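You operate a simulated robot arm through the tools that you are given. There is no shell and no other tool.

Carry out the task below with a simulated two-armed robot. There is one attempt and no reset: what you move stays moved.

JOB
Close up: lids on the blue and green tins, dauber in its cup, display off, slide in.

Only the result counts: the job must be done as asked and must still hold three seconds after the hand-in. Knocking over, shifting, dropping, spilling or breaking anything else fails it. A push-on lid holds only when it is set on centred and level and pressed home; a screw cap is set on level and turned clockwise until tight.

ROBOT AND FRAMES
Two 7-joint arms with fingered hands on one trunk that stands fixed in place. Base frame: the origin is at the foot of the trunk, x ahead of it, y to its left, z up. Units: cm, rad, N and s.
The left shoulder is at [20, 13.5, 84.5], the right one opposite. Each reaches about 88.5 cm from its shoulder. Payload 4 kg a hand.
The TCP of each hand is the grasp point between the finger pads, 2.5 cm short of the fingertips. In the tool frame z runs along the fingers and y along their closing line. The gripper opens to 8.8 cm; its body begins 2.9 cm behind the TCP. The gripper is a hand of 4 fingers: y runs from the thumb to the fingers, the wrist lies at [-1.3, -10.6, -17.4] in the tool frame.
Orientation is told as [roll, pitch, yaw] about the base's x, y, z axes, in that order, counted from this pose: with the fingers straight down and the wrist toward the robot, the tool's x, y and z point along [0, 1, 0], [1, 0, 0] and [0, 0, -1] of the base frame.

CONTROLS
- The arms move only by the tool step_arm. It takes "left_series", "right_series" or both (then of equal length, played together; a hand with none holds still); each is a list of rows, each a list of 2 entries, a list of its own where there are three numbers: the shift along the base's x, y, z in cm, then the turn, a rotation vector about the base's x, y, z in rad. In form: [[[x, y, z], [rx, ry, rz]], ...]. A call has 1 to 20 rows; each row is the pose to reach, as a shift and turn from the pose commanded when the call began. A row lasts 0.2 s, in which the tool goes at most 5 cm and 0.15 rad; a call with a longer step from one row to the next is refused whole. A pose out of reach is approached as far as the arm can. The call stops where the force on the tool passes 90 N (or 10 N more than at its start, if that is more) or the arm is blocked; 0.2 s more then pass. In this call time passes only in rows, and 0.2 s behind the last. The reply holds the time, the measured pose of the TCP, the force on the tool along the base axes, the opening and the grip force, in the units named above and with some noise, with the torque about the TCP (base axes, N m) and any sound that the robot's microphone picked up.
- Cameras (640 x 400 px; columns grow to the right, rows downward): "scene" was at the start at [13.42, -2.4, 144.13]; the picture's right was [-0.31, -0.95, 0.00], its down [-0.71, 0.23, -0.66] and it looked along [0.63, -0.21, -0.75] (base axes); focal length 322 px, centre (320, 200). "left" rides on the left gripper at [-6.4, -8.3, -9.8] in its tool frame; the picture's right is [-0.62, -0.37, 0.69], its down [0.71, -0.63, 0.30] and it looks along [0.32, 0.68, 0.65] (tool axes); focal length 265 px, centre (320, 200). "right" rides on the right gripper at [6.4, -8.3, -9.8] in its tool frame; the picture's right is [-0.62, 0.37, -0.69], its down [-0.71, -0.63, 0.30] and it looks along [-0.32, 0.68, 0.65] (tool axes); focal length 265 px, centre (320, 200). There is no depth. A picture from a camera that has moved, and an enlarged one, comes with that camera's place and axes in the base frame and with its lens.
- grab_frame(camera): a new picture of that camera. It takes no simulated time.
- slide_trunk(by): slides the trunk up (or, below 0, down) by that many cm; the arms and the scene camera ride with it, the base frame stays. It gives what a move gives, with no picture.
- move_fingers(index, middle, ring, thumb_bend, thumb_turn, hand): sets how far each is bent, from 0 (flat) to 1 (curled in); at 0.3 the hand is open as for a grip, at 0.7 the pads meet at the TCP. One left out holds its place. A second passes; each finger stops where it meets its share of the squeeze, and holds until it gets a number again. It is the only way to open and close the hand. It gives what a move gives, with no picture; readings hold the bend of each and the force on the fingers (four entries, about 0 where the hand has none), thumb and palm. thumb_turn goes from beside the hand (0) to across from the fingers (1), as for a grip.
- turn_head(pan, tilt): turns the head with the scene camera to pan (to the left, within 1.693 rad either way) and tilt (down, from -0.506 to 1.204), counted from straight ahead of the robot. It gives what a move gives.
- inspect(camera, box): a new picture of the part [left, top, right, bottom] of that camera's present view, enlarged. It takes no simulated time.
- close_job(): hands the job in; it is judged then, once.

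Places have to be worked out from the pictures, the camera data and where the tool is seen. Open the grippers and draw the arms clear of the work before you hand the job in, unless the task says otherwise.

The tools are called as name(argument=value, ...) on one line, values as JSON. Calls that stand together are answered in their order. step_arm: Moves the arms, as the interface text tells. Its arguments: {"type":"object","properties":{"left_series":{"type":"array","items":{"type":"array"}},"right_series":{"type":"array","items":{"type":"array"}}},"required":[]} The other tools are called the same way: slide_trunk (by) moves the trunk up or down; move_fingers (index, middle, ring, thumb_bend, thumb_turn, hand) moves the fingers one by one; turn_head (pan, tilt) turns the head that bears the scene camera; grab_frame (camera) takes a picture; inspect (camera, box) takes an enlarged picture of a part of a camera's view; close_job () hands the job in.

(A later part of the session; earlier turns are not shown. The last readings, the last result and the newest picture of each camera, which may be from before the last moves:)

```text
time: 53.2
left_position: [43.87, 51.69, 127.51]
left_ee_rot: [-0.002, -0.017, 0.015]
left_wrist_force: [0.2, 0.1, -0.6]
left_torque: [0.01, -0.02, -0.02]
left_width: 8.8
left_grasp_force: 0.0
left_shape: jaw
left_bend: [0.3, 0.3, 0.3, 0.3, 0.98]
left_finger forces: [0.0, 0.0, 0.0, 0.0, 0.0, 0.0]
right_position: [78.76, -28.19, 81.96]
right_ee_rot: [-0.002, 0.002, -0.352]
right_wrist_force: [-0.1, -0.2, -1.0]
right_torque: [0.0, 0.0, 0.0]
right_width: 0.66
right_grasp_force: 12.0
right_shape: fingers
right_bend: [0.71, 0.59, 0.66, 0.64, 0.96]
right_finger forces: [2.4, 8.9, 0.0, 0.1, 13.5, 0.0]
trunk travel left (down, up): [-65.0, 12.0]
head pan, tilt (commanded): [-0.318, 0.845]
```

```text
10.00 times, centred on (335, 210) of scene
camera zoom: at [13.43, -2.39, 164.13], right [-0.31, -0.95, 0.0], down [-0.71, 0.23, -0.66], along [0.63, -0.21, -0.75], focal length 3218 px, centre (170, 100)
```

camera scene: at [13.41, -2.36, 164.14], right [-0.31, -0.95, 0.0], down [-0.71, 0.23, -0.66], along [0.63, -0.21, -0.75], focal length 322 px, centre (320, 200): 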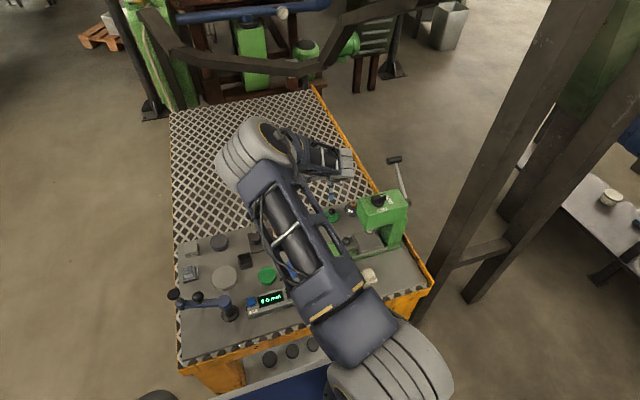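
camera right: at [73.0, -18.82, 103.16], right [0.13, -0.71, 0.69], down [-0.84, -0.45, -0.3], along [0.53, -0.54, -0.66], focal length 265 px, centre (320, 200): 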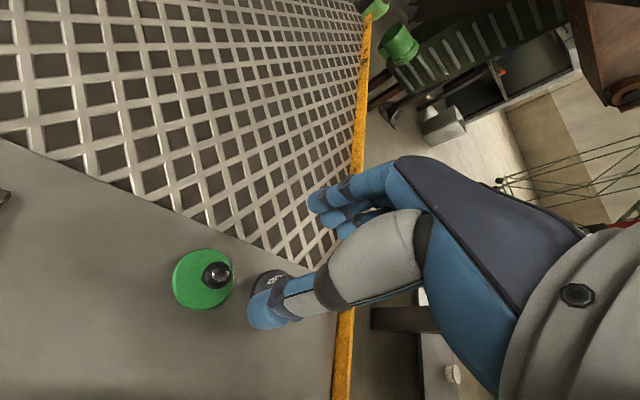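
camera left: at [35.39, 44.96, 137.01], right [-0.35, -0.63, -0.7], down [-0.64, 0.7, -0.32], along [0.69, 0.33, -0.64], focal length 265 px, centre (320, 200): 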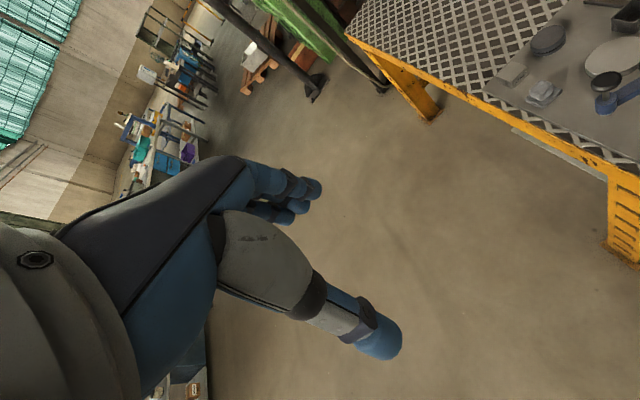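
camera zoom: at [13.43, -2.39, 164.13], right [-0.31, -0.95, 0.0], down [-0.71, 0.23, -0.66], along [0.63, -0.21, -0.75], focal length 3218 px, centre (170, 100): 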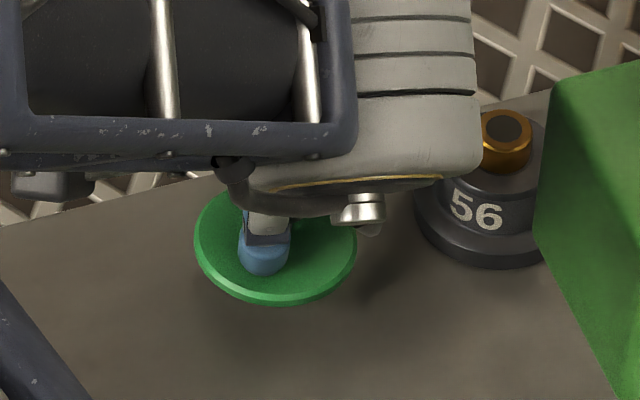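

The green lid lifts level and secure. By the scene view its centre sits about [0.07, 0.45] from the TCP. I carry it high and around, turning the hand to the same yaw that worked for the blue tin.

step_arm(right_series=[[[0, 0, 3], [0, 0, 0]], [[0, 1, 6], [0, 0, 0]], [[-0.5, 4, 8.5], [0, 0, 0.1]], [[-2, 7, 9.5], [0, 0, 0.2]], [[-4.5, 10, 9.5], [0, 0, 0.3]], [[-7.5, 12.5, 9.5], [0, 0, 0.42]], [[-10.5, 15.5, 9.5], [0, 0, 0.55]], [[-13, 18.5, 9.5], [0, 0, 0.68]], [[-15, 21.5, 9.5], [0, 0, 0.81]], [[-16, 24, 9], [0, 0, 0.95]], [[-16.07, 25.79, 8], [0, 0, 0.95]]])

grab_frame(camera="right")

inspect(camera="scene", box=[230, 220, 330, 300])

```text
time: 55.6
left_position: [43.76, 51.75, 127.47]
left_ee_rot: [-0.002, -0.017, 0.015]
left_wrist_force: [0.2, -0.6, -0.2]
left_torque: [-0.01, 0.01, 0.0]
left_width: 8.8
left_grasp_force: 0.1
left_shape: jaw
left_bend: [0.3, 0.3, 0.3, 0.3, 0.98]
left_finger forces: [0.0, 0.0, 0.0, 0.1, 0.0, 0.0]
right_position: [62.68, -2.29, 90.01]
right_ee_rot: [-0.002, 0.003, 0.598]
right_wrist_force: [-1.0, -0.1, -0.4]
right_torque: [-0.01, 0.01, 0.01]
right_width: 0.49
right_grasp_force: 6.2
right_shape: fingers
right_bend: [0.71, 0.71, 0.66, 0.67, 0.97]
right_finger forces: [3.7, 1.0, 0.0, 0.0, 7.9, 0.0]
trunk travel left (down, up): [-65.0, 12.0]
head pan, tilt (commanded): [-0.318, 0.845]
```

```text
taken
camera right: at [52.14, -1.4, 99.91], right [0.66, -0.3, 0.69], down [-0.12, -0.95, -0.3], along [0.75, 0.12, -0.66], focal length 265 px, centre (320, 200)
```

right: 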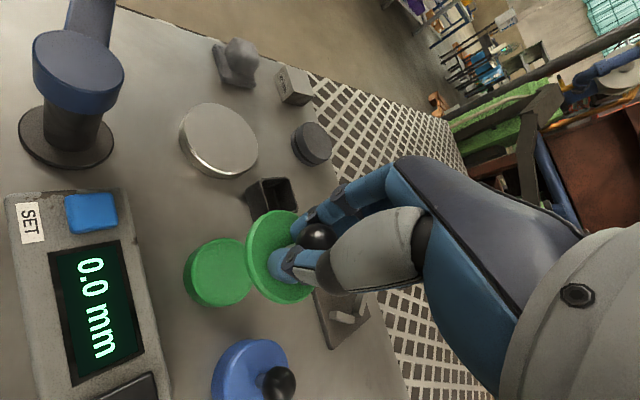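

```text
5.00 times, centred on (280, 260) of scene
camera zoom: at [13.43, -2.41, 164.13], right [-0.31, -0.95, 0.0], down [-0.71, 0.23, -0.66], along [0.63, -0.21, -0.75], focal length 1609 px, centre (520, -100)
```

zoom: 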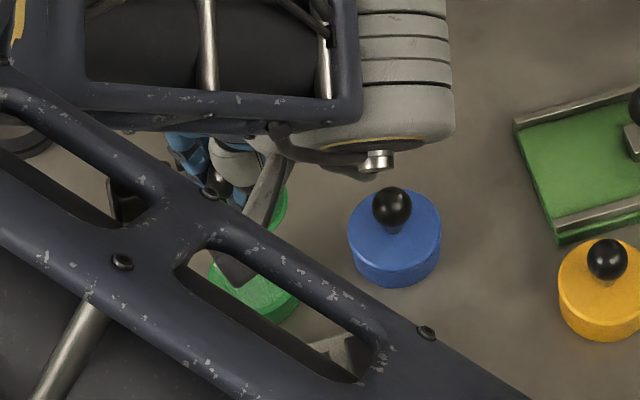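

During the carry the grip settled to the same under-ball hold as the blue one. I zoom in with the hand camera to check the in-hand pose and the tin below.

inspect(camera="right", box=[200, 190, 330, 320])

inspect(camera="scene", box=[285, 245, 317, 285])

```text
3.08 times, centred on (265, 255) of right
camera zoom: at [52.14, -1.4, 99.91], right [0.66, -0.3, 0.69], down [-0.12, -0.95, -0.3], along [0.75, 0.12, -0.66], focal length 817 px, centre (489, 31)
```

zoom: 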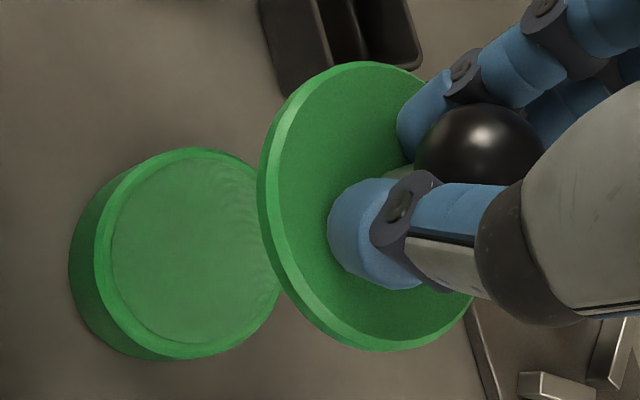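

```text
10.00 times, centred on (301, 265) of scene
camera zoom: at [13.43, -2.41, 164.13], right [-0.31, -0.95, 0.0], down [-0.71, 0.23, -0.66], along [0.63, -0.21, -0.75], focal length 3218 px, centre (510, -450)
```

zoom: 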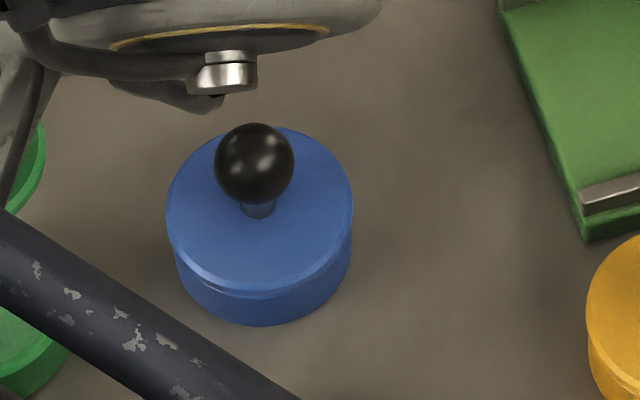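

The green lid hangs in nearly the same pose as the blue did, and the blue lid sits centred on its tin. I lower to about 0.9 cm above contact height and check the alignment.

step_arm(right_series=[[[0, 0, -2], [0, 0, 0]], [[0, 0, -4], [0, 0, 0]], [[0, 0, -6], [0, 0, 0]], [[0, 0, -6.7], [0, 0, 0]], [[0, 0, -6.7], [0, 0, 0]]])

inspect(camera="right", box=[200, 190, 330, 320])

inspect(camera="right", box=[226, 196, 306, 246])

inspect(camera="right", box=[226, 246, 306, 296])

```text
time: 56.8
left_position: [43.88, 51.69, 127.43]
left_ee_rot: [-0.002, -0.017, 0.015]
left_wrist_force: [-0.4, -0.5, -0.1]
left_torque: [-0.02, 0.0, -0.04]
left_width: 8.81
left_grasp_force: 0.1
left_shape: jaw
left_bend: [0.3, 0.3, 0.3, 0.3, 0.98]
left_finger forces: [0.1, 0.0, 0.1, 0.1, 0.0, 0.0]
right_position: [62.61, -2.29, 83.33]
right_ee_rot: [0.0, 0.001, 0.598]
right_wrist_force: [-0.1, -0.4, -1.7]
right_torque: [0.03, 0.02, 0.01]
right_width: 0.46
right_grasp_force: 6.7
right_shape: fingers
right_bend: [0.71, 0.71, 0.66, 0.67, 0.97]
right_finger forces: [3.8, 1.0, 0.1, 0.0, 7.6, 0.0]
trunk travel left (down, up): [-65.0, 12.0]
head pan, tilt (commanded): [-0.318, 0.845]
```

```text
3.08 times, centred on (265, 255) of right
camera zoom: at [52.14, -1.51, 93.13], right [0.65, -0.3, 0.69], down [-0.12, -0.95, -0.3], along [0.75, 0.12, -0.66], focal length 817 px, centre (489, 31)
```

zoom: 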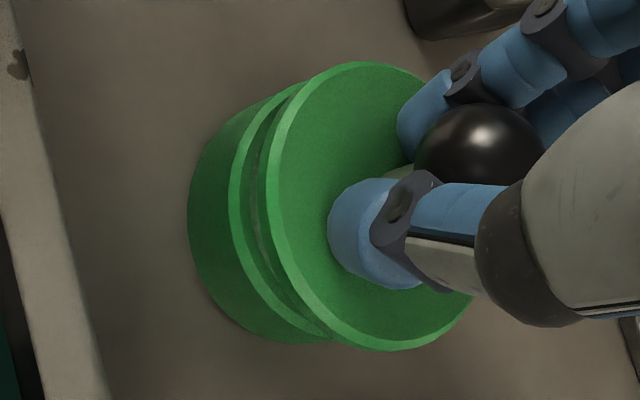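

```text
8.00 times, centred on (266, 221) of right
camera zoom: at [52.14, -1.51, 93.13], right [0.65, -0.3, 0.69], down [-0.12, -0.95, -0.3], along [0.75, 0.12, -0.66], focal length 2123 px, centre (752, 32)
```

zoom: 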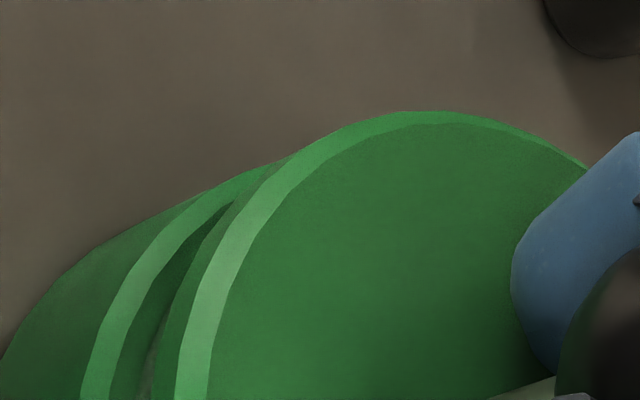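

```text
8.00 times, centred on (266, 271) of right
camera zoom: at [52.14, -1.51, 93.13], right [0.65, -0.3, 0.69], down [-0.12, -0.95, -0.3], along [0.75, 0.12, -0.66], focal length 2123 px, centre (752, -368)
```

zoom: 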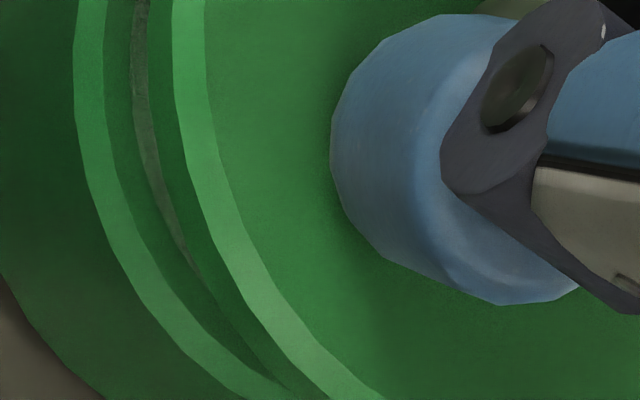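

The fit says the green lid is centred within about 0.1 cm. I lower slowly to contact, in small steps.

step_arm(right_series=[[[0.03, 0.04, -0.3], [0, 0, 0]], [[0.03, 0.04, -0.6], [0, 0, 0]], [[0.03, 0.04, -0.8], [0, 0, 0]], [[0.03, 0.04, -0.8], [0, 0, 0]]])

inspect(camera="right", box=[226, 196, 306, 246])

inspect(camera="right", box=[226, 246, 306, 296])

```text
time: 57.8
left_position: [43.74, 51.71, 127.49]
left_ee_rot: [-0.003, -0.019, 0.015]
left_wrist_force: [0.1, -0.1, -0.4]
left_torque: [0.03, -0.02, 0.01]
left_width: 8.77
left_grasp_force: 0.0
left_shape: jaw
left_bend: [0.3, 0.3, 0.3, 0.3, 0.98]
left_finger forces: [0.0, 0.1, 0.1, 0.0, 0.0, 0.0]
right_position: [62.79, -2.33, 82.57]
right_ee_rot: [-0.001, 0.002, 0.597]
right_wrist_force: [0.5, 0.0, 0.0]
right_torque: [0.0, -0.02, 0.0]
right_width: 0.47
right_grasp_force: 6.2
right_shape: fingers
right_bend: [0.71, 0.71, 0.66, 0.67, 0.97]
right_finger forces: [3.8, 0.9, 0.0, 0.1, 7.7, 0.0]
trunk travel left (down, up): [-65.0, 12.0]
head pan, tilt (commanded): [-0.318, 0.845]
```

```text
8.00 times, centred on (266, 221) of right
camera zoom: at [52.33, -1.63, 92.42], right [0.65, -0.3, 0.69], down [-0.12, -0.95, -0.3], along [0.75, 0.12, -0.66], focal length 2123 px, centre (752, 32)
```

zoom: 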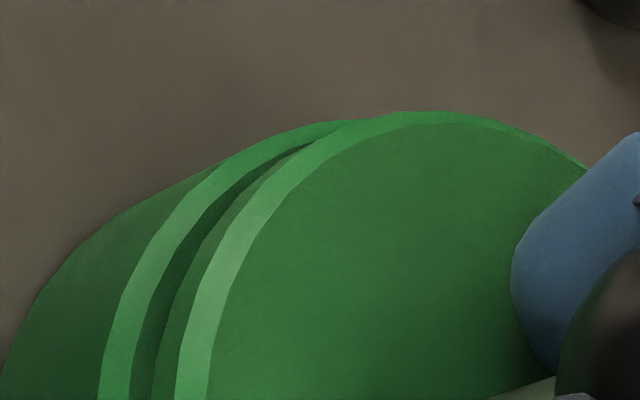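

```text
8.00 times, centred on (266, 271) of right
camera zoom: at [52.33, -1.63, 92.42], right [0.65, -0.3, 0.69], down [-0.12, -0.95, -0.3], along [0.75, 0.12, -0.66], focal length 2123 px, centre (752, -368)
```

zoom: 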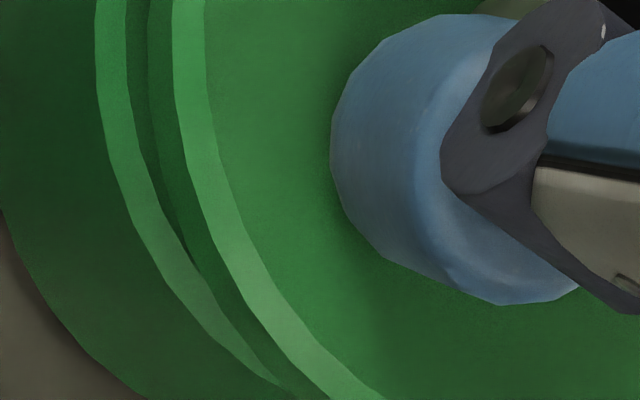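

The arm drifted a little on the way down: the rim fit now says the lid is about 0.17 cm too far in +x and 0.22 cm too far in -y. I correct before touching.

step_arm(right_series=[[[-0.1, 0.1, 0.1], [0, 0, 0]], [[-0.17, 0.22, 0.1], [0, 0, 0]], [[-0.17, 0.22, 0.1], [0, 0, 0]]])

inspect(camera="right", box=[226, 196, 306, 246])

inspect(camera="right", box=[226, 246, 306, 296])

```text
time: 58.6
left_position: [43.82, 51.69, 127.48]
left_ee_rot: [-0.002, -0.019, 0.015]
left_wrist_force: [-0.6, -0.5, 0.8]
left_torque: [0.0, -0.04, 0.0]
left_width: 8.77
left_grasp_force: 0.1
left_shape: jaw
left_bend: [0.3, 0.3, 0.3, 0.3, 0.98]
left_finger forces: [0.0, 0.0, 0.1, 0.0, 0.1, 0.0]
right_position: [62.45, -2.1, 82.67]
right_ee_rot: [-0.001, 0.004, 0.6]
right_wrist_force: [0.2, -0.9, -0.4]
right_torque: [0.0, -0.07, 0.0]
right_width: 0.47
right_grasp_force: 6.0
right_shape: fingers
right_bend: [0.71, 0.71, 0.66, 0.67, 0.97]
right_finger forces: [3.8, 1.0, 0.1, 0.1, 7.7, 0.0]
trunk travel left (down, up): [-65.0, 12.0]
head pan, tilt (commanded): [-0.318, 0.845]
```

```text
8.00 times, centred on (266, 221) of right
camera zoom: at [52.01, -1.35, 92.5], right [0.65, -0.3, 0.69], down [-0.12, -0.95, -0.3], along [0.75, 0.12, -0.66], focal length 2123 px, centre (752, 32)
```

zoom: 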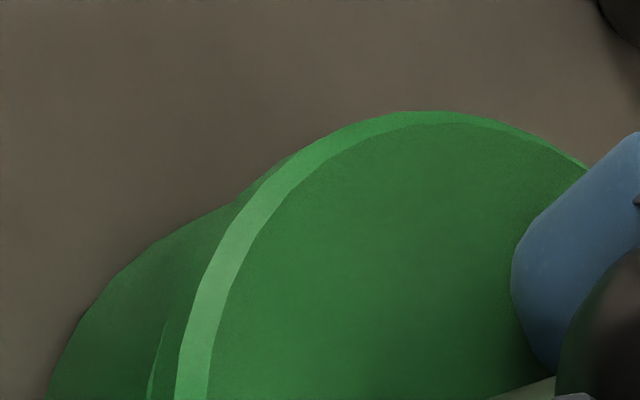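

```text
8.00 times, centred on (266, 271) of right
camera zoom: at [52.01, -1.35, 92.5], right [0.65, -0.3, 0.69], down [-0.12, -0.95, -0.3], along [0.75, 0.12, -0.66], focal length 2123 px, centre (752, -368)
```

zoom: 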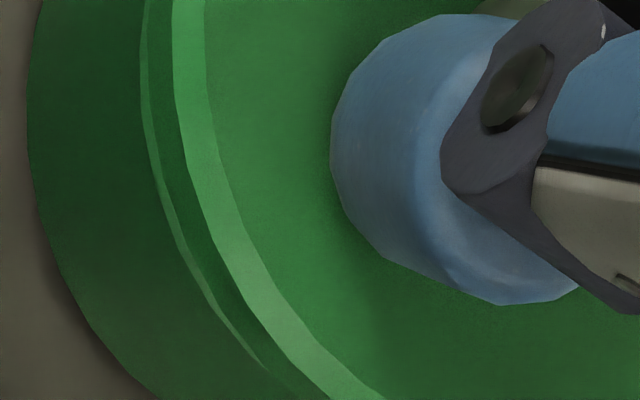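

The lid is now slightly past: about 0.13 cm too near and 0.07 cm too far left. I make a small correction and hold to let the arm settle.

step_arm(right_series=[[[0.06, -0.03, 0], [0, 0, 0]], [[0.12, -0.07, 0], [0, 0, 0]], [[0.12, -0.07, 0], [0, 0, 0]], [[0.12, -0.07, 0], [0, 0, 0]], [[0.12, -0.07, 0], [0, 0, 0]]])

inspect(camera="right", box=[226, 196, 306, 246])

inspect(camera="right", box=[226, 246, 306, 296])

```text
time: 59.8
left_position: [43.73, 51.64, 127.46]
left_ee_rot: [-0.002, -0.018, 0.017]
left_wrist_force: [0.1, 0.2, -0.6]
left_torque: [-0.01, 0.03, -0.01]
left_width: 8.77
left_grasp_force: 0.1
left_shape: jaw
left_bend: [0.3, 0.3, 0.3, 0.3, 0.98]
left_finger forces: [0.0, 0.0, 0.0, 0.0, 0.1, 0.0]
right_position: [62.75, -2.09, 82.72]
right_ee_rot: [-0.001, 0.004, 0.598]
right_wrist_force: [0.0, -0.1, -0.8]
right_torque: [0.0, 0.05, 0.0]
right_width: 0.5
right_grasp_force: 6.4
right_shape: fingers
right_bend: [0.71, 0.71, 0.66, 0.67, 0.97]
right_finger forces: [3.8, 1.0, 0.0, 0.0, 7.6, 0.1]
trunk travel left (down, up): [-65.0, 12.0]
head pan, tilt (commanded): [-0.318, 0.845]
```

```text
8.00 times, centred on (266, 221) of right
camera zoom: at [52.18, -1.38, 92.51], right [0.65, -0.3, 0.69], down [-0.12, -0.95, -0.3], along [0.75, 0.12, -0.66], focal length 2123 px, centre (752, 32)
```

zoom: 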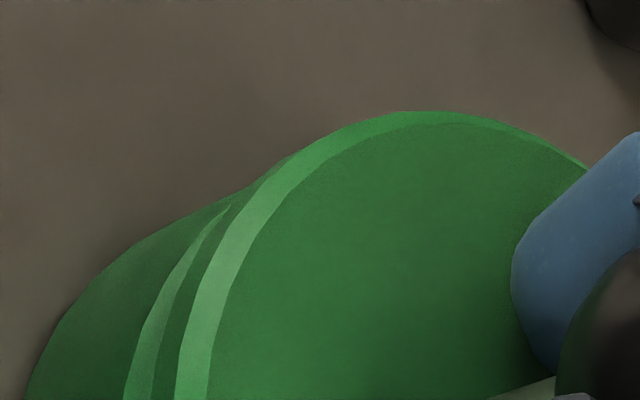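

```text
8.00 times, centred on (266, 271) of right
camera zoom: at [52.18, -1.38, 92.51], right [0.65, -0.3, 0.69], down [-0.12, -0.95, -0.3], along [0.75, 0.12, -0.66], focal length 2123 px, centre (752, -368)
```

zoom: 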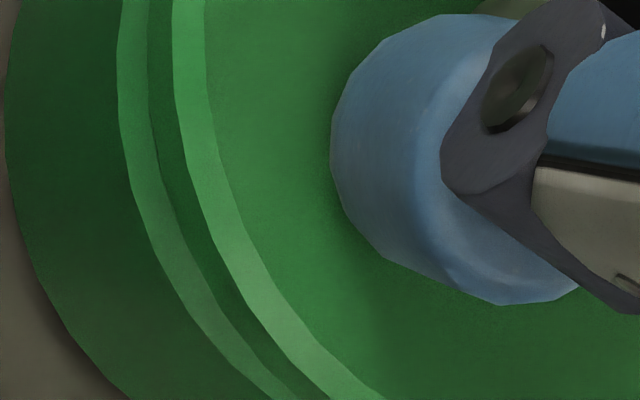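

The fit now shows the lid centred within 0.05 cm. I lower in small steps until it touches and snaps.

step_arm(right_series=[[[0, -0.03, -0.1], [0, 0, 0]], [[0, -0.03, -0.2], [0, 0, 0]], [[0, -0.03, -0.3], [0, 0, 0]], [[0, -0.03, -0.35], [0, 0, 0]]])

inspect(camera="right", box=[226, 196, 306, 246])

inspect(camera="right", box=[226, 246, 306, 296])

```text
time: 60.8
left_position: [43.68, 51.58, 127.41]
left_ee_rot: [-0.003, -0.019, 0.016]
left_wrist_force: [0.3, 0.0, 0.0]
left_torque: [-0.05, 0.0, 0.0]
left_width: 8.79
left_grasp_force: 0.1
left_shape: jaw
left_bend: [0.3, 0.3, 0.3, 0.3, 0.98]
left_finger forces: [0.0, 0.0, 0.1, 0.1, 0.0, 0.1]
right_position: [62.62, -2.11, 82.34]
right_ee_rot: [0.0, 0.001, 0.596]
right_wrist_force: [-2.0, -0.4, 3.2]
right_torque: [0.02, -0.02, 0.0]
right_width: 0.4
right_grasp_force: 7.0
right_shape: fingers
right_bend: [0.71, 0.72, 0.66, 0.68, 0.97]
right_finger forces: [3.1, 0.7, 0.0, 0.0, 10.5, 0.0]
trunk travel left (down, up): [-65.0, 12.0]
head pan, tilt (commanded): [-0.318, 0.845]
heard: snap
```

```text
8.00 times, centred on (266, 221) of right
camera zoom: at [52.14, -1.36, 92.15], right [0.65, -0.3, 0.69], down [-0.12, -0.95, -0.3], along [0.75, 0.11, -0.66], focal length 2123 px, centre (752, 32)
```

zoom: 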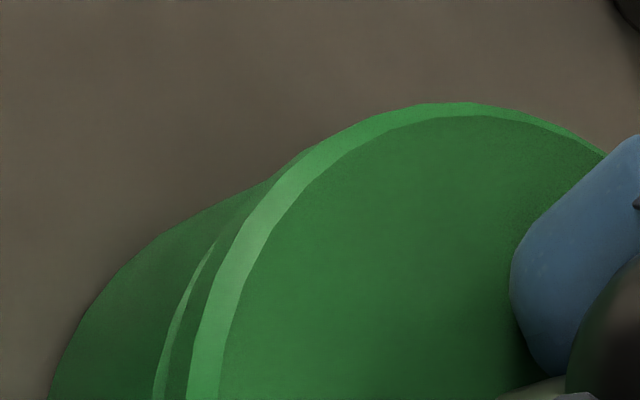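

```text
8.00 times, centred on (266, 271) of right
camera zoom: at [52.14, -1.36, 92.15], right [0.65, -0.3, 0.69], down [-0.12, -0.95, -0.3], along [0.75, 0.11, -0.66], focal length 2123 px, centre (752, -368)
```

zoom: 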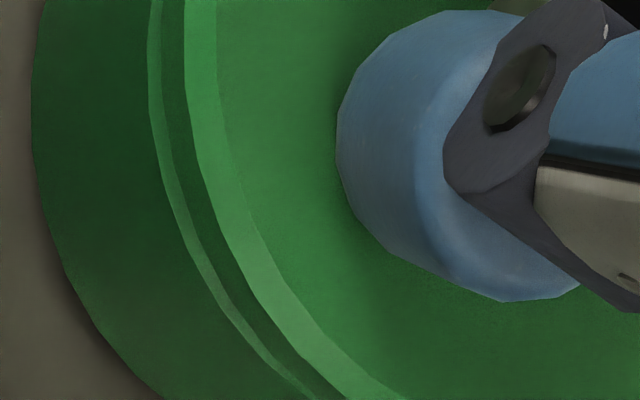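

A second "snap": the green lid is home. I release by opening the thumb wide and the fingers only slightly, so no fingertip presses on the lid, then lift.

move_fingers(hand="right", index=0.6, middle=0.6, ring=0.6, thumb_bend=0.42)

inspect(camera="right", box=[200, 150, 400, 350])

```text
time: 61.8
left_position: [43.91, 51.55, 127.66]
left_ee_rot: [-0.002, -0.021, 0.016]
left_wrist_force: [-0.3, 0.0, 0.6]
left_torque: [0.01, 0.03, 0.05]
left_width: 8.78
left_grasp_force: 0.1
left_shape: jaw
left_bend: [0.3, 0.3, 0.3, 0.3, 0.98]
left_finger forces: [0.0, 0.0, 0.1, 0.0, 0.0, 0.0]
right_position: [62.66, -2.0, 82.33]
right_ee_rot: [-0.002, 0.001, 0.598]
right_wrist_force: [0.0, 0.7, 20.7]
right_torque: [0.28, -0.22, 0.0]
right_width: 3.71
right_grasp_force: 10.9
right_shape: fingers
right_bend: [0.62, 0.61, 0.6, 0.42, 0.97]
right_finger forces: [16.5, 4.3, 0.1, 0.1, 0.1, 0.0]
trunk travel left (down, up): [-65.0, 12.0]
head pan, tilt (commanded): [-0.318, 0.845]
```

```text
2.00 times, centred on (300, 250) of right
camera zoom: at [52.16, -1.33, 92.21], right [0.65, -0.3, 0.69], down [-0.12, -0.95, -0.3], along [0.75, 0.12, -0.65], focal length 531 px, centre (360, 100)
```

zoom: 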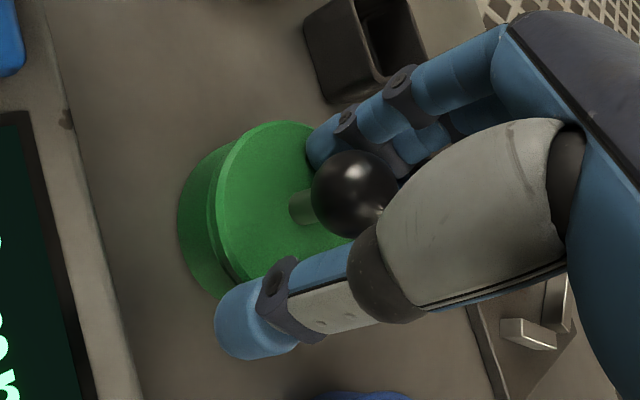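

The thumb is away from the knob and the fingers rest lightly on the lid. I lift straight up while the knob is free, and then open fully.

step_arm(right_series=[[[0, 0, 0.4], [0, 0, 0]], [[0, 0, 0.8], [0, 0, 0]], [[0, 0, 1.2], [0, 0, 0]]])

inspect(camera="right", box=[200, 150, 400, 350])

```text
time: 62.6
left_position: [43.75, 51.68, 127.3]
left_ee_rot: [0.0, -0.018, 0.015]
left_wrist_force: [1.1, 0.2, -0.6]
left_torque: [-0.07, 0.03, 0.04]
left_width: 8.79
left_grasp_force: 0.3
left_shape: jaw
left_bend: [0.3, 0.3, 0.3, 0.3, 0.98]
left_finger forces: [0.1, 0.0, 0.0, 0.0, 0.0, 0.1]
right_position: [62.67, -1.95, 83.38]
right_ee_rot: [-0.002, 0.002, 0.596]
right_wrist_force: [-0.1, 0.4, 0.5]
right_torque: [0.01, 0.03, -0.01]
right_width: 3.87
right_grasp_force: 0.0
right_shape: fingers
right_bend: [0.6, 0.6, 0.6, 0.42, 0.97]
right_finger forces: [0.0, 0.0, 0.1, 0.0, 0.0, 0.0]
trunk travel left (down, up): [-65.0, 12.0]
head pan, tilt (commanded): [-0.318, 0.845]
```

```text
2.00 times, centred on (300, 250) of right
camera zoom: at [52.21, -1.31, 93.3], right [0.66, -0.3, 0.69], down [-0.12, -0.95, -0.3], along [0.75, 0.11, -0.66], focal length 531 px, centre (360, 100)
```

zoom: 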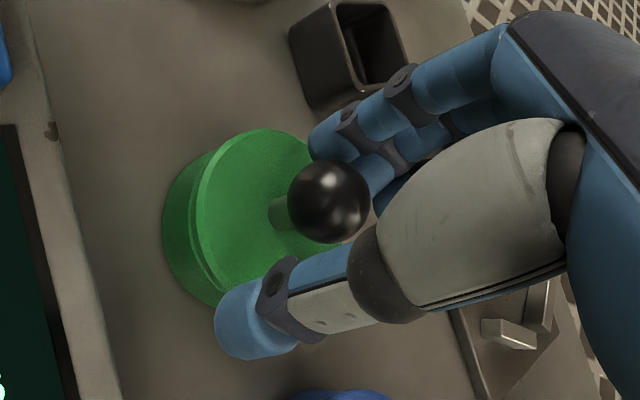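

The green lid is seated and the hand is free. I lift well clear, turn back to zero yaw and move above the dauber at [76.1,-8].

step_arm(right_series=[[[0, 0, 3], [0, 0, 0]], [[0, 0, 7], [0, 0, -0.1]], [[0, 0, 11], [0, 0, -0.2]], [[2, -1, 14.5], [0, 0, -0.3]], [[5, -2, 15], [0, 0, -0.4]], [[8, -3.5, 15], [0, 0, -0.5]], [[11, -5, 14.5], [0, 0, -0.6]], [[13.4, -6, 13], [0, 0, -0.6]]])

move_fingers(hand="right", index=0.45, middle=0.45, ring=0.45, thumb_bend=0.45)

grab_frame(camera="right")

grab_frame(camera="scene")

```text
time: 64.4
left_position: [43.81, 51.7, 127.49]
left_ee_rot: [-0.001, -0.019, 0.017]
left_wrist_force: [-0.9, 0.1, 0.2]
left_torque: [0.01, -0.01, -0.02]
left_width: 8.75
left_grasp_force: 0.0
left_shape: jaw
left_bend: [0.3, 0.3, 0.3, 0.3, 0.98]
left_finger forces: [0.1, 0.0, 0.0, 0.1, 0.0, 0.0]
right_position: [75.79, -7.75, 96.55]
right_ee_rot: [-0.002, 0.001, -0.004]
right_wrist_force: [0.2, 0.1, 0.1]
right_torque: [-0.03, 0.01, 0.0]
right_width: 3.89
right_grasp_force: 0.0
right_shape: fingers
right_bend: [0.6, 0.6, 0.6, 0.42, 0.97]
right_finger forces: [0.0, 0.1, 0.1, 0.0, 0.1, 0.0]
trunk travel left (down, up): [-65.0, 12.0]
head pan, tilt (commanded): [-0.318, 0.845]
```

```text
time: 65.4
left_position: [43.77, 51.64, 127.41]
left_ee_rot: [-0.002, -0.016, 0.015]
left_wrist_force: [0.0, 0.7, -0.3]
left_torque: [0.02, -0.03, 0.03]
left_width: 8.84
left_grasp_force: 0.0
left_shape: jaw
left_bend: [0.3, 0.3, 0.3, 0.3, 0.98]
left_finger forces: [0.0, 0.0, 0.0, 0.0, 0.0, 0.0]
right_position: [75.76, -7.95, 96.59]
right_ee_rot: [0.0, 0.003, -0.001]
right_wrist_force: [0.0, -0.2, 0.3]
right_torque: [-0.04, 0.0, 0.01]
right_width: 5.27
right_grasp_force: 0.1
right_shape: fingers
right_bend: [0.45, 0.45, 0.45, 0.45, 0.97]
right_finger forces: [0.1, 0.0, 0.0, 0.1, 0.0, 0.0]
trunk travel left (down, up): [-65.0, 12.0]
head pan, tilt (commanded): [-0.318, 0.845]
```

```text
taken
camera right: at [67.59, -1.33, 106.33], right [0.37, -0.62, 0.69], down [-0.63, -0.71, -0.3], along [0.68, -0.33, -0.66], focal length 265 px, centre (320, 200)
```

right: 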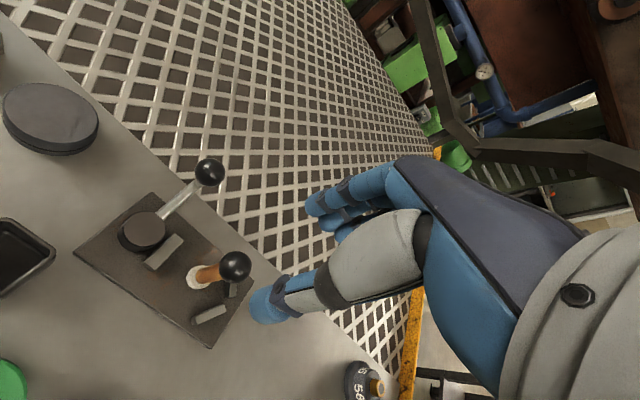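

```text
taken
camera scene: at [13.43, -2.39, 164.13], right [-0.31, -0.95, 0.0], down [-0.71, 0.23, -0.66], along [0.63, -0.21, -0.75], focal length 322 px, centre (320, 200)
```

scene: 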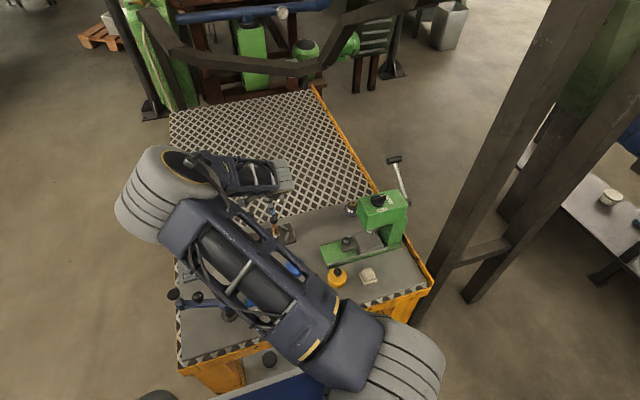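

The dauber's ball appears where computed, at [76.2,-8.0,85.5]. I descend over it until the pads are level with the handle just below the ball.

step_arm(right_series=[[[0.2, -0.05, -3], [0, 0, 0]], [[0.35, -0.1, -6], [0, 0, 0]], [[0.35, -0.1, -8], [0, 0, 0]], [[0.35, -0.1, -9], [0, 0, 0]], [[0.35, -0.1, -9], [0, 0, 0]]])

inspect(camera="right", box=[180, 150, 420, 350])

inspect(camera="scene", box=[230, 180, 330, 250])

```text
time: 66.6
left_position: [43.7, 51.67, 127.46]
left_ee_rot: [0.0, -0.017, 0.017]
left_wrist_force: [0.2, 0.1, 0.3]
left_torque: [-0.01, -0.02, 0.0]
left_width: 8.79
left_grasp_force: 0.0
left_shape: jaw
left_bend: [0.3, 0.3, 0.3, 0.3, 0.98]
left_finger forces: [0.0, 0.0, 0.1, 0.0, 0.1, 0.0]
right_position: [76.36, -8.24, 87.5]
right_ee_rot: [0.0, 0.004, 0.0]
right_wrist_force: [-0.4, 0.5, -0.3]
right_torque: [-0.02, 0.01, -0.03]
right_width: 5.28
right_grasp_force: 0.1
right_shape: fingers
right_bend: [0.45, 0.45, 0.45, 0.45, 0.97]
right_finger forces: [0.1, 0.0, 0.1, 0.0, 0.1, 0.1]
trunk travel left (down, up): [-65.0, 12.0]
head pan, tilt (commanded): [-0.318, 0.845]
```

```text
2.00 times, centred on (300, 250) of right
camera zoom: at [68.1, -1.6, 97.32], right [0.37, -0.62, 0.69], down [-0.63, -0.71, -0.3], along [0.68, -0.33, -0.66], focal length 531 px, centre (360, 100)
```

zoom: 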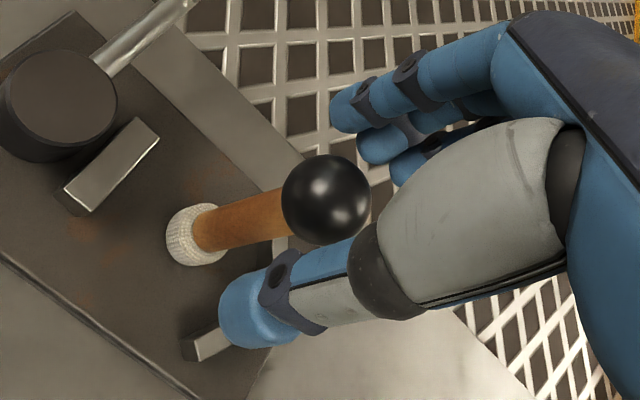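

```text
5.71 times, centred on (280, 215) of scene
camera zoom: at [13.42, -2.39, 164.13], right [-0.31, -0.95, 0.0], down [-0.71, 0.23, -0.66], along [0.63, -0.21, -0.75], focal length 1839 px, centre (549, 114)
```

zoom: 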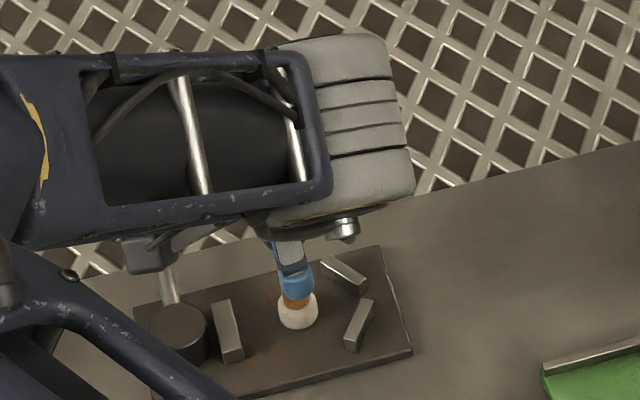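

The ball is centred between thumb and fingers. I continue down 2.8 cm slowly, watching for contact.

step_arm(right_series=[[[0, 0.05, -0.8], [0, 0, 0]], [[-0.05, 0.1, -1.6], [0, 0, 0]], [[-0.1, 0.15, -2.3], [0, 0, 0]], [[-0.1, 0.15, -2.8], [0, 0, 0]], [[-0.1, 0.15, -2.8], [0, 0, 0]]])

inspect(camera="right", box=[180, 150, 420, 350])

inspect(camera="scene", box=[250, 200, 310, 245])

```text
time: 67.8
left_position: [43.74, 51.77, 127.48]
left_ee_rot: [-0.003, -0.018, 0.015]
left_wrist_force: [0.0, 0.2, 0.1]
left_torque: [-0.01, -0.03, -0.02]
left_width: 8.8
left_grasp_force: 0.1
left_shape: jaw
left_bend: [0.3, 0.3, 0.3, 0.3, 0.98]
left_finger forces: [0.0, 0.0, 0.1, 0.1, 0.0, 0.0]
right_position: [76.18, -8.05, 84.76]
right_ee_rot: [-0.001, 0.004, -0.001]
right_wrist_force: [0.6, -0.6, 0.5]
right_torque: [0.01, 0.0, -0.01]
right_width: 5.28
right_grasp_force: 0.0
right_shape: fingers
right_bend: [0.45, 0.45, 0.45, 0.45, 0.97]
right_finger forces: [0.0, 0.0, 0.0, 0.0, 0.0, 0.0]
trunk travel left (down, up): [-65.0, 12.0]
head pan, tilt (commanded): [-0.318, 0.845]
```

```text
2.00 times, centred on (300, 250) of right
camera zoom: at [67.93, -1.51, 94.52], right [0.37, -0.62, 0.69], down [-0.63, -0.71, -0.3], along [0.68, -0.33, -0.66], focal length 531 px, centre (360, 100)
```

zoom: 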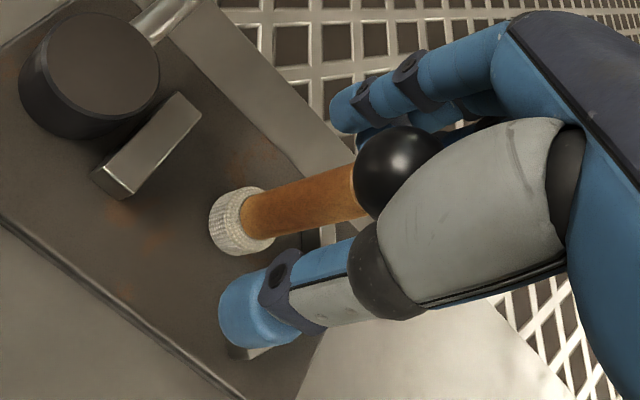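

```text
8.89 times, centred on (280, 222) of scene
camera zoom: at [13.42, -2.39, 164.13], right [-0.31, -0.95, 0.0], down [-0.71, 0.23, -0.66], along [0.63, -0.21, -0.75], focal length 2861 px, centre (676, 0)
```

zoom: 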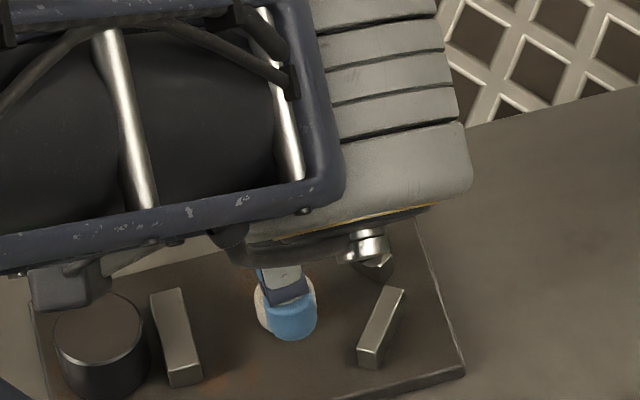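

The handle stands between thumb and fingers with no contact yet. I close gradually, first to 0.58.

move_fingers(hand="right", index=0.58, middle=0.58, ring=0.58, thumb_bend=0.58)

inspect(camera="right", box=[180, 150, 420, 350])

```text
time: 68.8
left_position: [43.9, 51.71, 127.57]
left_ee_rot: [-0.003, -0.018, 0.016]
left_wrist_force: [0.2, -0.3, 0.6]
left_torque: [0.01, 0.01, -0.01]
left_width: 8.75
left_grasp_force: 0.0
left_shape: jaw
left_bend: [0.3, 0.3, 0.3, 0.3, 0.98]
left_finger forces: [0.0, 0.1, 0.0, 0.1, 0.1, 0.0]
right_position: [76.27, -8.08, 84.79]
right_ee_rot: [0.0, 0.003, -0.002]
right_wrist_force: [0.7, 0.1, 0.6]
right_torque: [0.0, 0.01, 0.0]
right_width: 2.69
right_grasp_force: 0.1
right_shape: fingers
right_bend: [0.57, 0.57, 0.57, 0.57, 0.97]
right_finger forces: [0.1, 0.0, 0.1, 0.0, 0.0, 0.1]
trunk travel left (down, up): [-65.0, 12.0]
head pan, tilt (commanded): [-0.318, 0.845]
```

```text
2.00 times, centred on (300, 250) of right
camera zoom: at [67.92, -1.52, 94.52], right [0.37, -0.62, 0.69], down [-0.63, -0.71, -0.3], along [0.68, -0.33, -0.66], focal length 531 px, centre (360, 100)
```

zoom: 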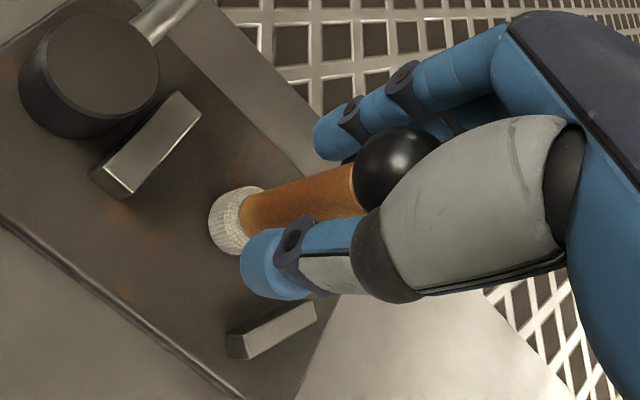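

Still no contact and the dauber has not moved. I close further to grip the handle.

move_fingers(hand="right", index=0.64, middle=0.64, ring=0.64, thumb_bend=0.64)

inspect(camera="right", box=[180, 150, 420, 350])

```text
time: 69.8
left_position: [43.87, 51.74, 127.46]
left_ee_rot: [-0.002, -0.017, 0.014]
left_wrist_force: [-0.8, -0.3, -0.3]
left_torque: [0.02, -0.03, 0.01]
left_width: 8.78
left_grasp_force: 0.1
left_shape: jaw
left_bend: [0.3, 0.3, 0.3, 0.3, 0.98]
left_finger forces: [0.0, 0.1, 0.0, 0.0, 0.0, 0.0]
right_position: [76.14, -8.08, 84.75]
right_ee_rot: [0.002, 0.005, -0.002]
right_wrist_force: [0.7, -0.2, -0.4]
right_torque: [-0.01, 0.02, 0.01]
right_width: 1.15
right_grasp_force: 0.2
right_shape: fingers
right_bend: [0.64, 0.64, 0.64, 0.64, 0.97]
right_finger forces: [0.0, 0.0, 0.0, 0.0, 0.0, 0.0]
trunk travel left (down, up): [-65.0, 12.0]
head pan, tilt (commanded): [-0.318, 0.845]
```

```text
2.00 times, centred on (300, 250) of right
camera zoom: at [67.92, -1.52, 94.52], right [0.37, -0.62, 0.69], down [-0.63, -0.71, -0.3], along [0.68, -0.33, -0.66], focal length 531 px, centre (360, 100)
```

zoom: 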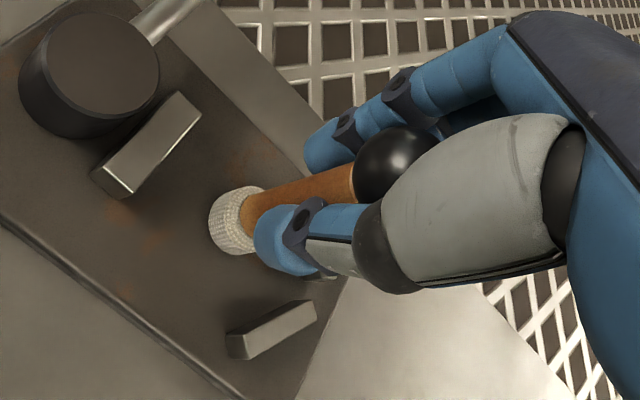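

The pads are nearly on the handle. I close further to 0.70 to get a firm hold.

move_fingers(hand="right", index=0.7, middle=0.7, ring=0.64, thumb_bend=0.7)

inspect(camera="right", box=[180, 150, 420, 350])

```text
time: 70.8
left_position: [43.87, 51.58, 127.34]
left_ee_rot: [-0.001, -0.018, 0.016]
left_wrist_force: [-0.8, -0.2, -0.1]
left_torque: [0.01, -0.04, 0.01]
left_width: 8.79
left_grasp_force: 0.0
left_shape: jaw
left_bend: [0.3, 0.3, 0.3, 0.3, 0.98]
left_finger forces: [0.1, 0.0, 0.0, 0.0, 0.0, 0.1]
right_position: [76.08, -8.2, 84.66]
right_ee_rot: [-0.001, 0.002, -0.002]
right_wrist_force: [-0.1, 0.8, -0.7]
right_torque: [0.02, 0.02, 0.01]
right_width: 0.65
right_grasp_force: 2.9
right_shape: fingers
right_bend: [0.66, 0.69, 0.64, 0.66, 0.97]
right_finger forces: [1.9, 0.8, 0.0, 0.0, 2.7, 0.0]
trunk travel left (down, up): [-65.0, 12.0]
head pan, tilt (commanded): [-0.318, 0.845]
```

```text
2.00 times, centred on (300, 250) of right
camera zoom: at [67.92, -1.52, 94.52], right [0.37, -0.62, 0.69], down [-0.63, -0.71, -0.3], along [0.68, -0.33, -0.66], focal length 531 px, centre (360, 100)
```

zoom: 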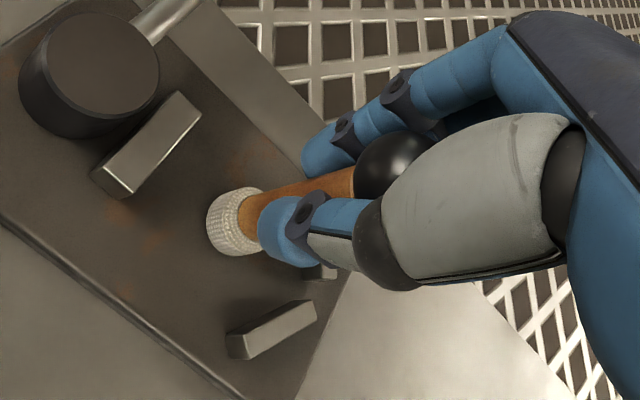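

Three contacts (index, middle, thumb) now hold the handle lightly. I tighten to get a secure grip before lifting.

move_fingers(hand="right", index=0.77, middle=0.77, ring=0.64, thumb_bend=0.77)

inspect(camera="right", box=[180, 150, 420, 350])

```text
time: 71.8
left_position: [43.78, 51.67, 127.46]
left_ee_rot: [0.0, -0.018, 0.017]
left_wrist_force: [-0.4, -0.8, -0.3]
left_torque: [-0.02, 0.02, 0.01]
left_width: 8.78
left_grasp_force: 0.0
left_shape: jaw
left_bend: [0.3, 0.3, 0.3, 0.3, 0.98]
left_finger forces: [0.1, 0.0, 0.0, 0.1, 0.1, 0.0]
right_position: [76.22, -8.13, 84.58]
right_ee_rot: [-0.001, 0.003, -0.001]
right_wrist_force: [0.3, 0.0, -1.7]
right_torque: [-0.01, -0.02, 0.0]
right_width: 0.35
right_grasp_force: 15.2
right_shape: fingers
right_bend: [0.75, 0.75, 0.64, 0.7, 0.94]
right_finger forces: [9.5, 8.1, 0.1, 0.1, 12.4, 0.1]
trunk travel left (down, up): [-65.0, 12.0]
head pan, tilt (commanded): [-0.318, 0.845]
```

```text
2.00 times, centred on (300, 250) of right
camera zoom: at [67.92, -1.52, 94.52], right [0.37, -0.62, 0.69], down [-0.63, -0.71, -0.3], along [0.68, -0.33, -0.66], focal length 531 px, centre (360, 100)
```

zoom: 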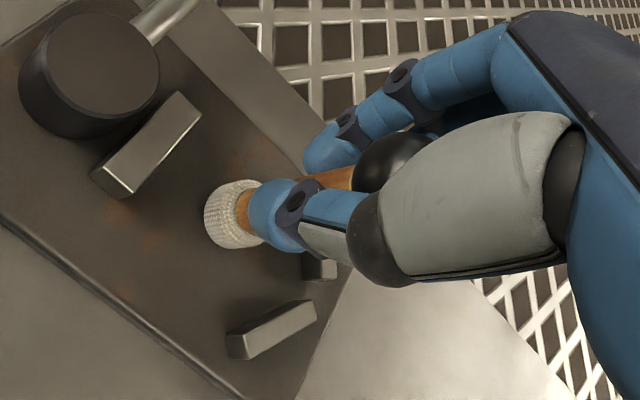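

The grip is about 15 N and the dauber is still upright. I lift it straight up to clear the rack and check it.

step_arm(right_series=[[[0, 0, 1], [0, 0, 0]], [[0, 0, 2.5], [0, 0, 0]], [[0, 0, 4.5], [0, 0, 0]], [[0, 0, 6.5], [0, 0, 0]], [[0, 0, 6.5], [0, 0, 0]]])

inspect(camera="right", box=[180, 150, 420, 350])

inspect(camera="scene", box=[230, 180, 330, 250])

```text
time: 73.0
left_position: [43.79, 51.71, 127.49]
left_ee_rot: [-0.001, -0.019, 0.015]
left_wrist_force: [1.3, 0.7, 0.5]
left_torque: [-0.03, 0.04, -0.02]
left_width: 8.79
left_grasp_force: 0.1
left_shape: jaw
left_bend: [0.3, 0.3, 0.3, 0.3, 0.98]
left_finger forces: [0.0, 0.1, 0.0, 0.0, 0.0, 0.0]
right_position: [76.18, -8.04, 91.12]
right_ee_rot: [-0.002, 0.003, -0.004]
right_wrist_force: [0.9, -0.1, 0.2]
right_torque: [-0.03, 0.01, 0.0]
right_width: 0.34
right_grasp_force: 15.5
right_shape: fingers
right_bend: [0.75, 0.76, 0.64, 0.7, 0.94]
right_finger forces: [9.5, 8.2, 0.1, 0.1, 12.4, 0.0]
trunk travel left (down, up): [-65.0, 12.0]
head pan, tilt (commanded): [-0.318, 0.845]
```

```text
2.00 times, centred on (300, 250) of right
camera zoom: at [67.97, -1.48, 100.94], right [0.37, -0.62, 0.69], down [-0.63, -0.71, -0.3], along [0.68, -0.33, -0.66], focal length 531 px, centre (360, 100)
```

zoom: 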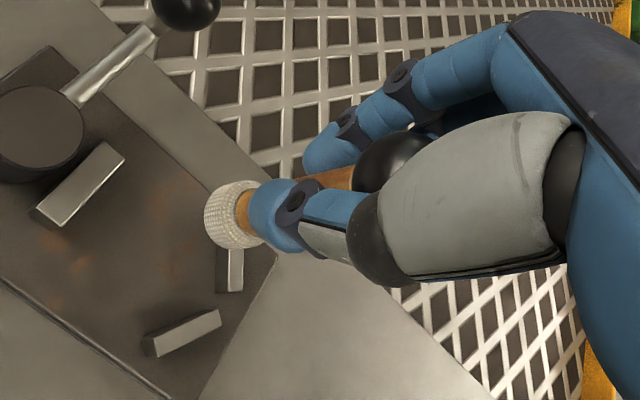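

```text
5.71 times, centred on (280, 215) of scene
camera zoom: at [13.43, -2.39, 164.13], right [-0.31, -0.95, 0.0], down [-0.71, 0.23, -0.66], along [0.63, -0.21, -0.75], focal length 1839 px, centre (549, 114)
```

zoom: 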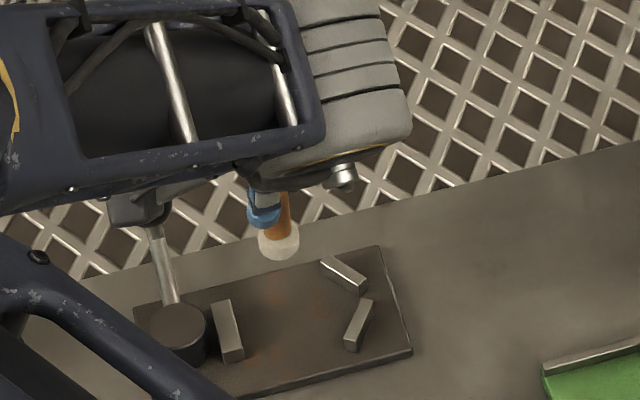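

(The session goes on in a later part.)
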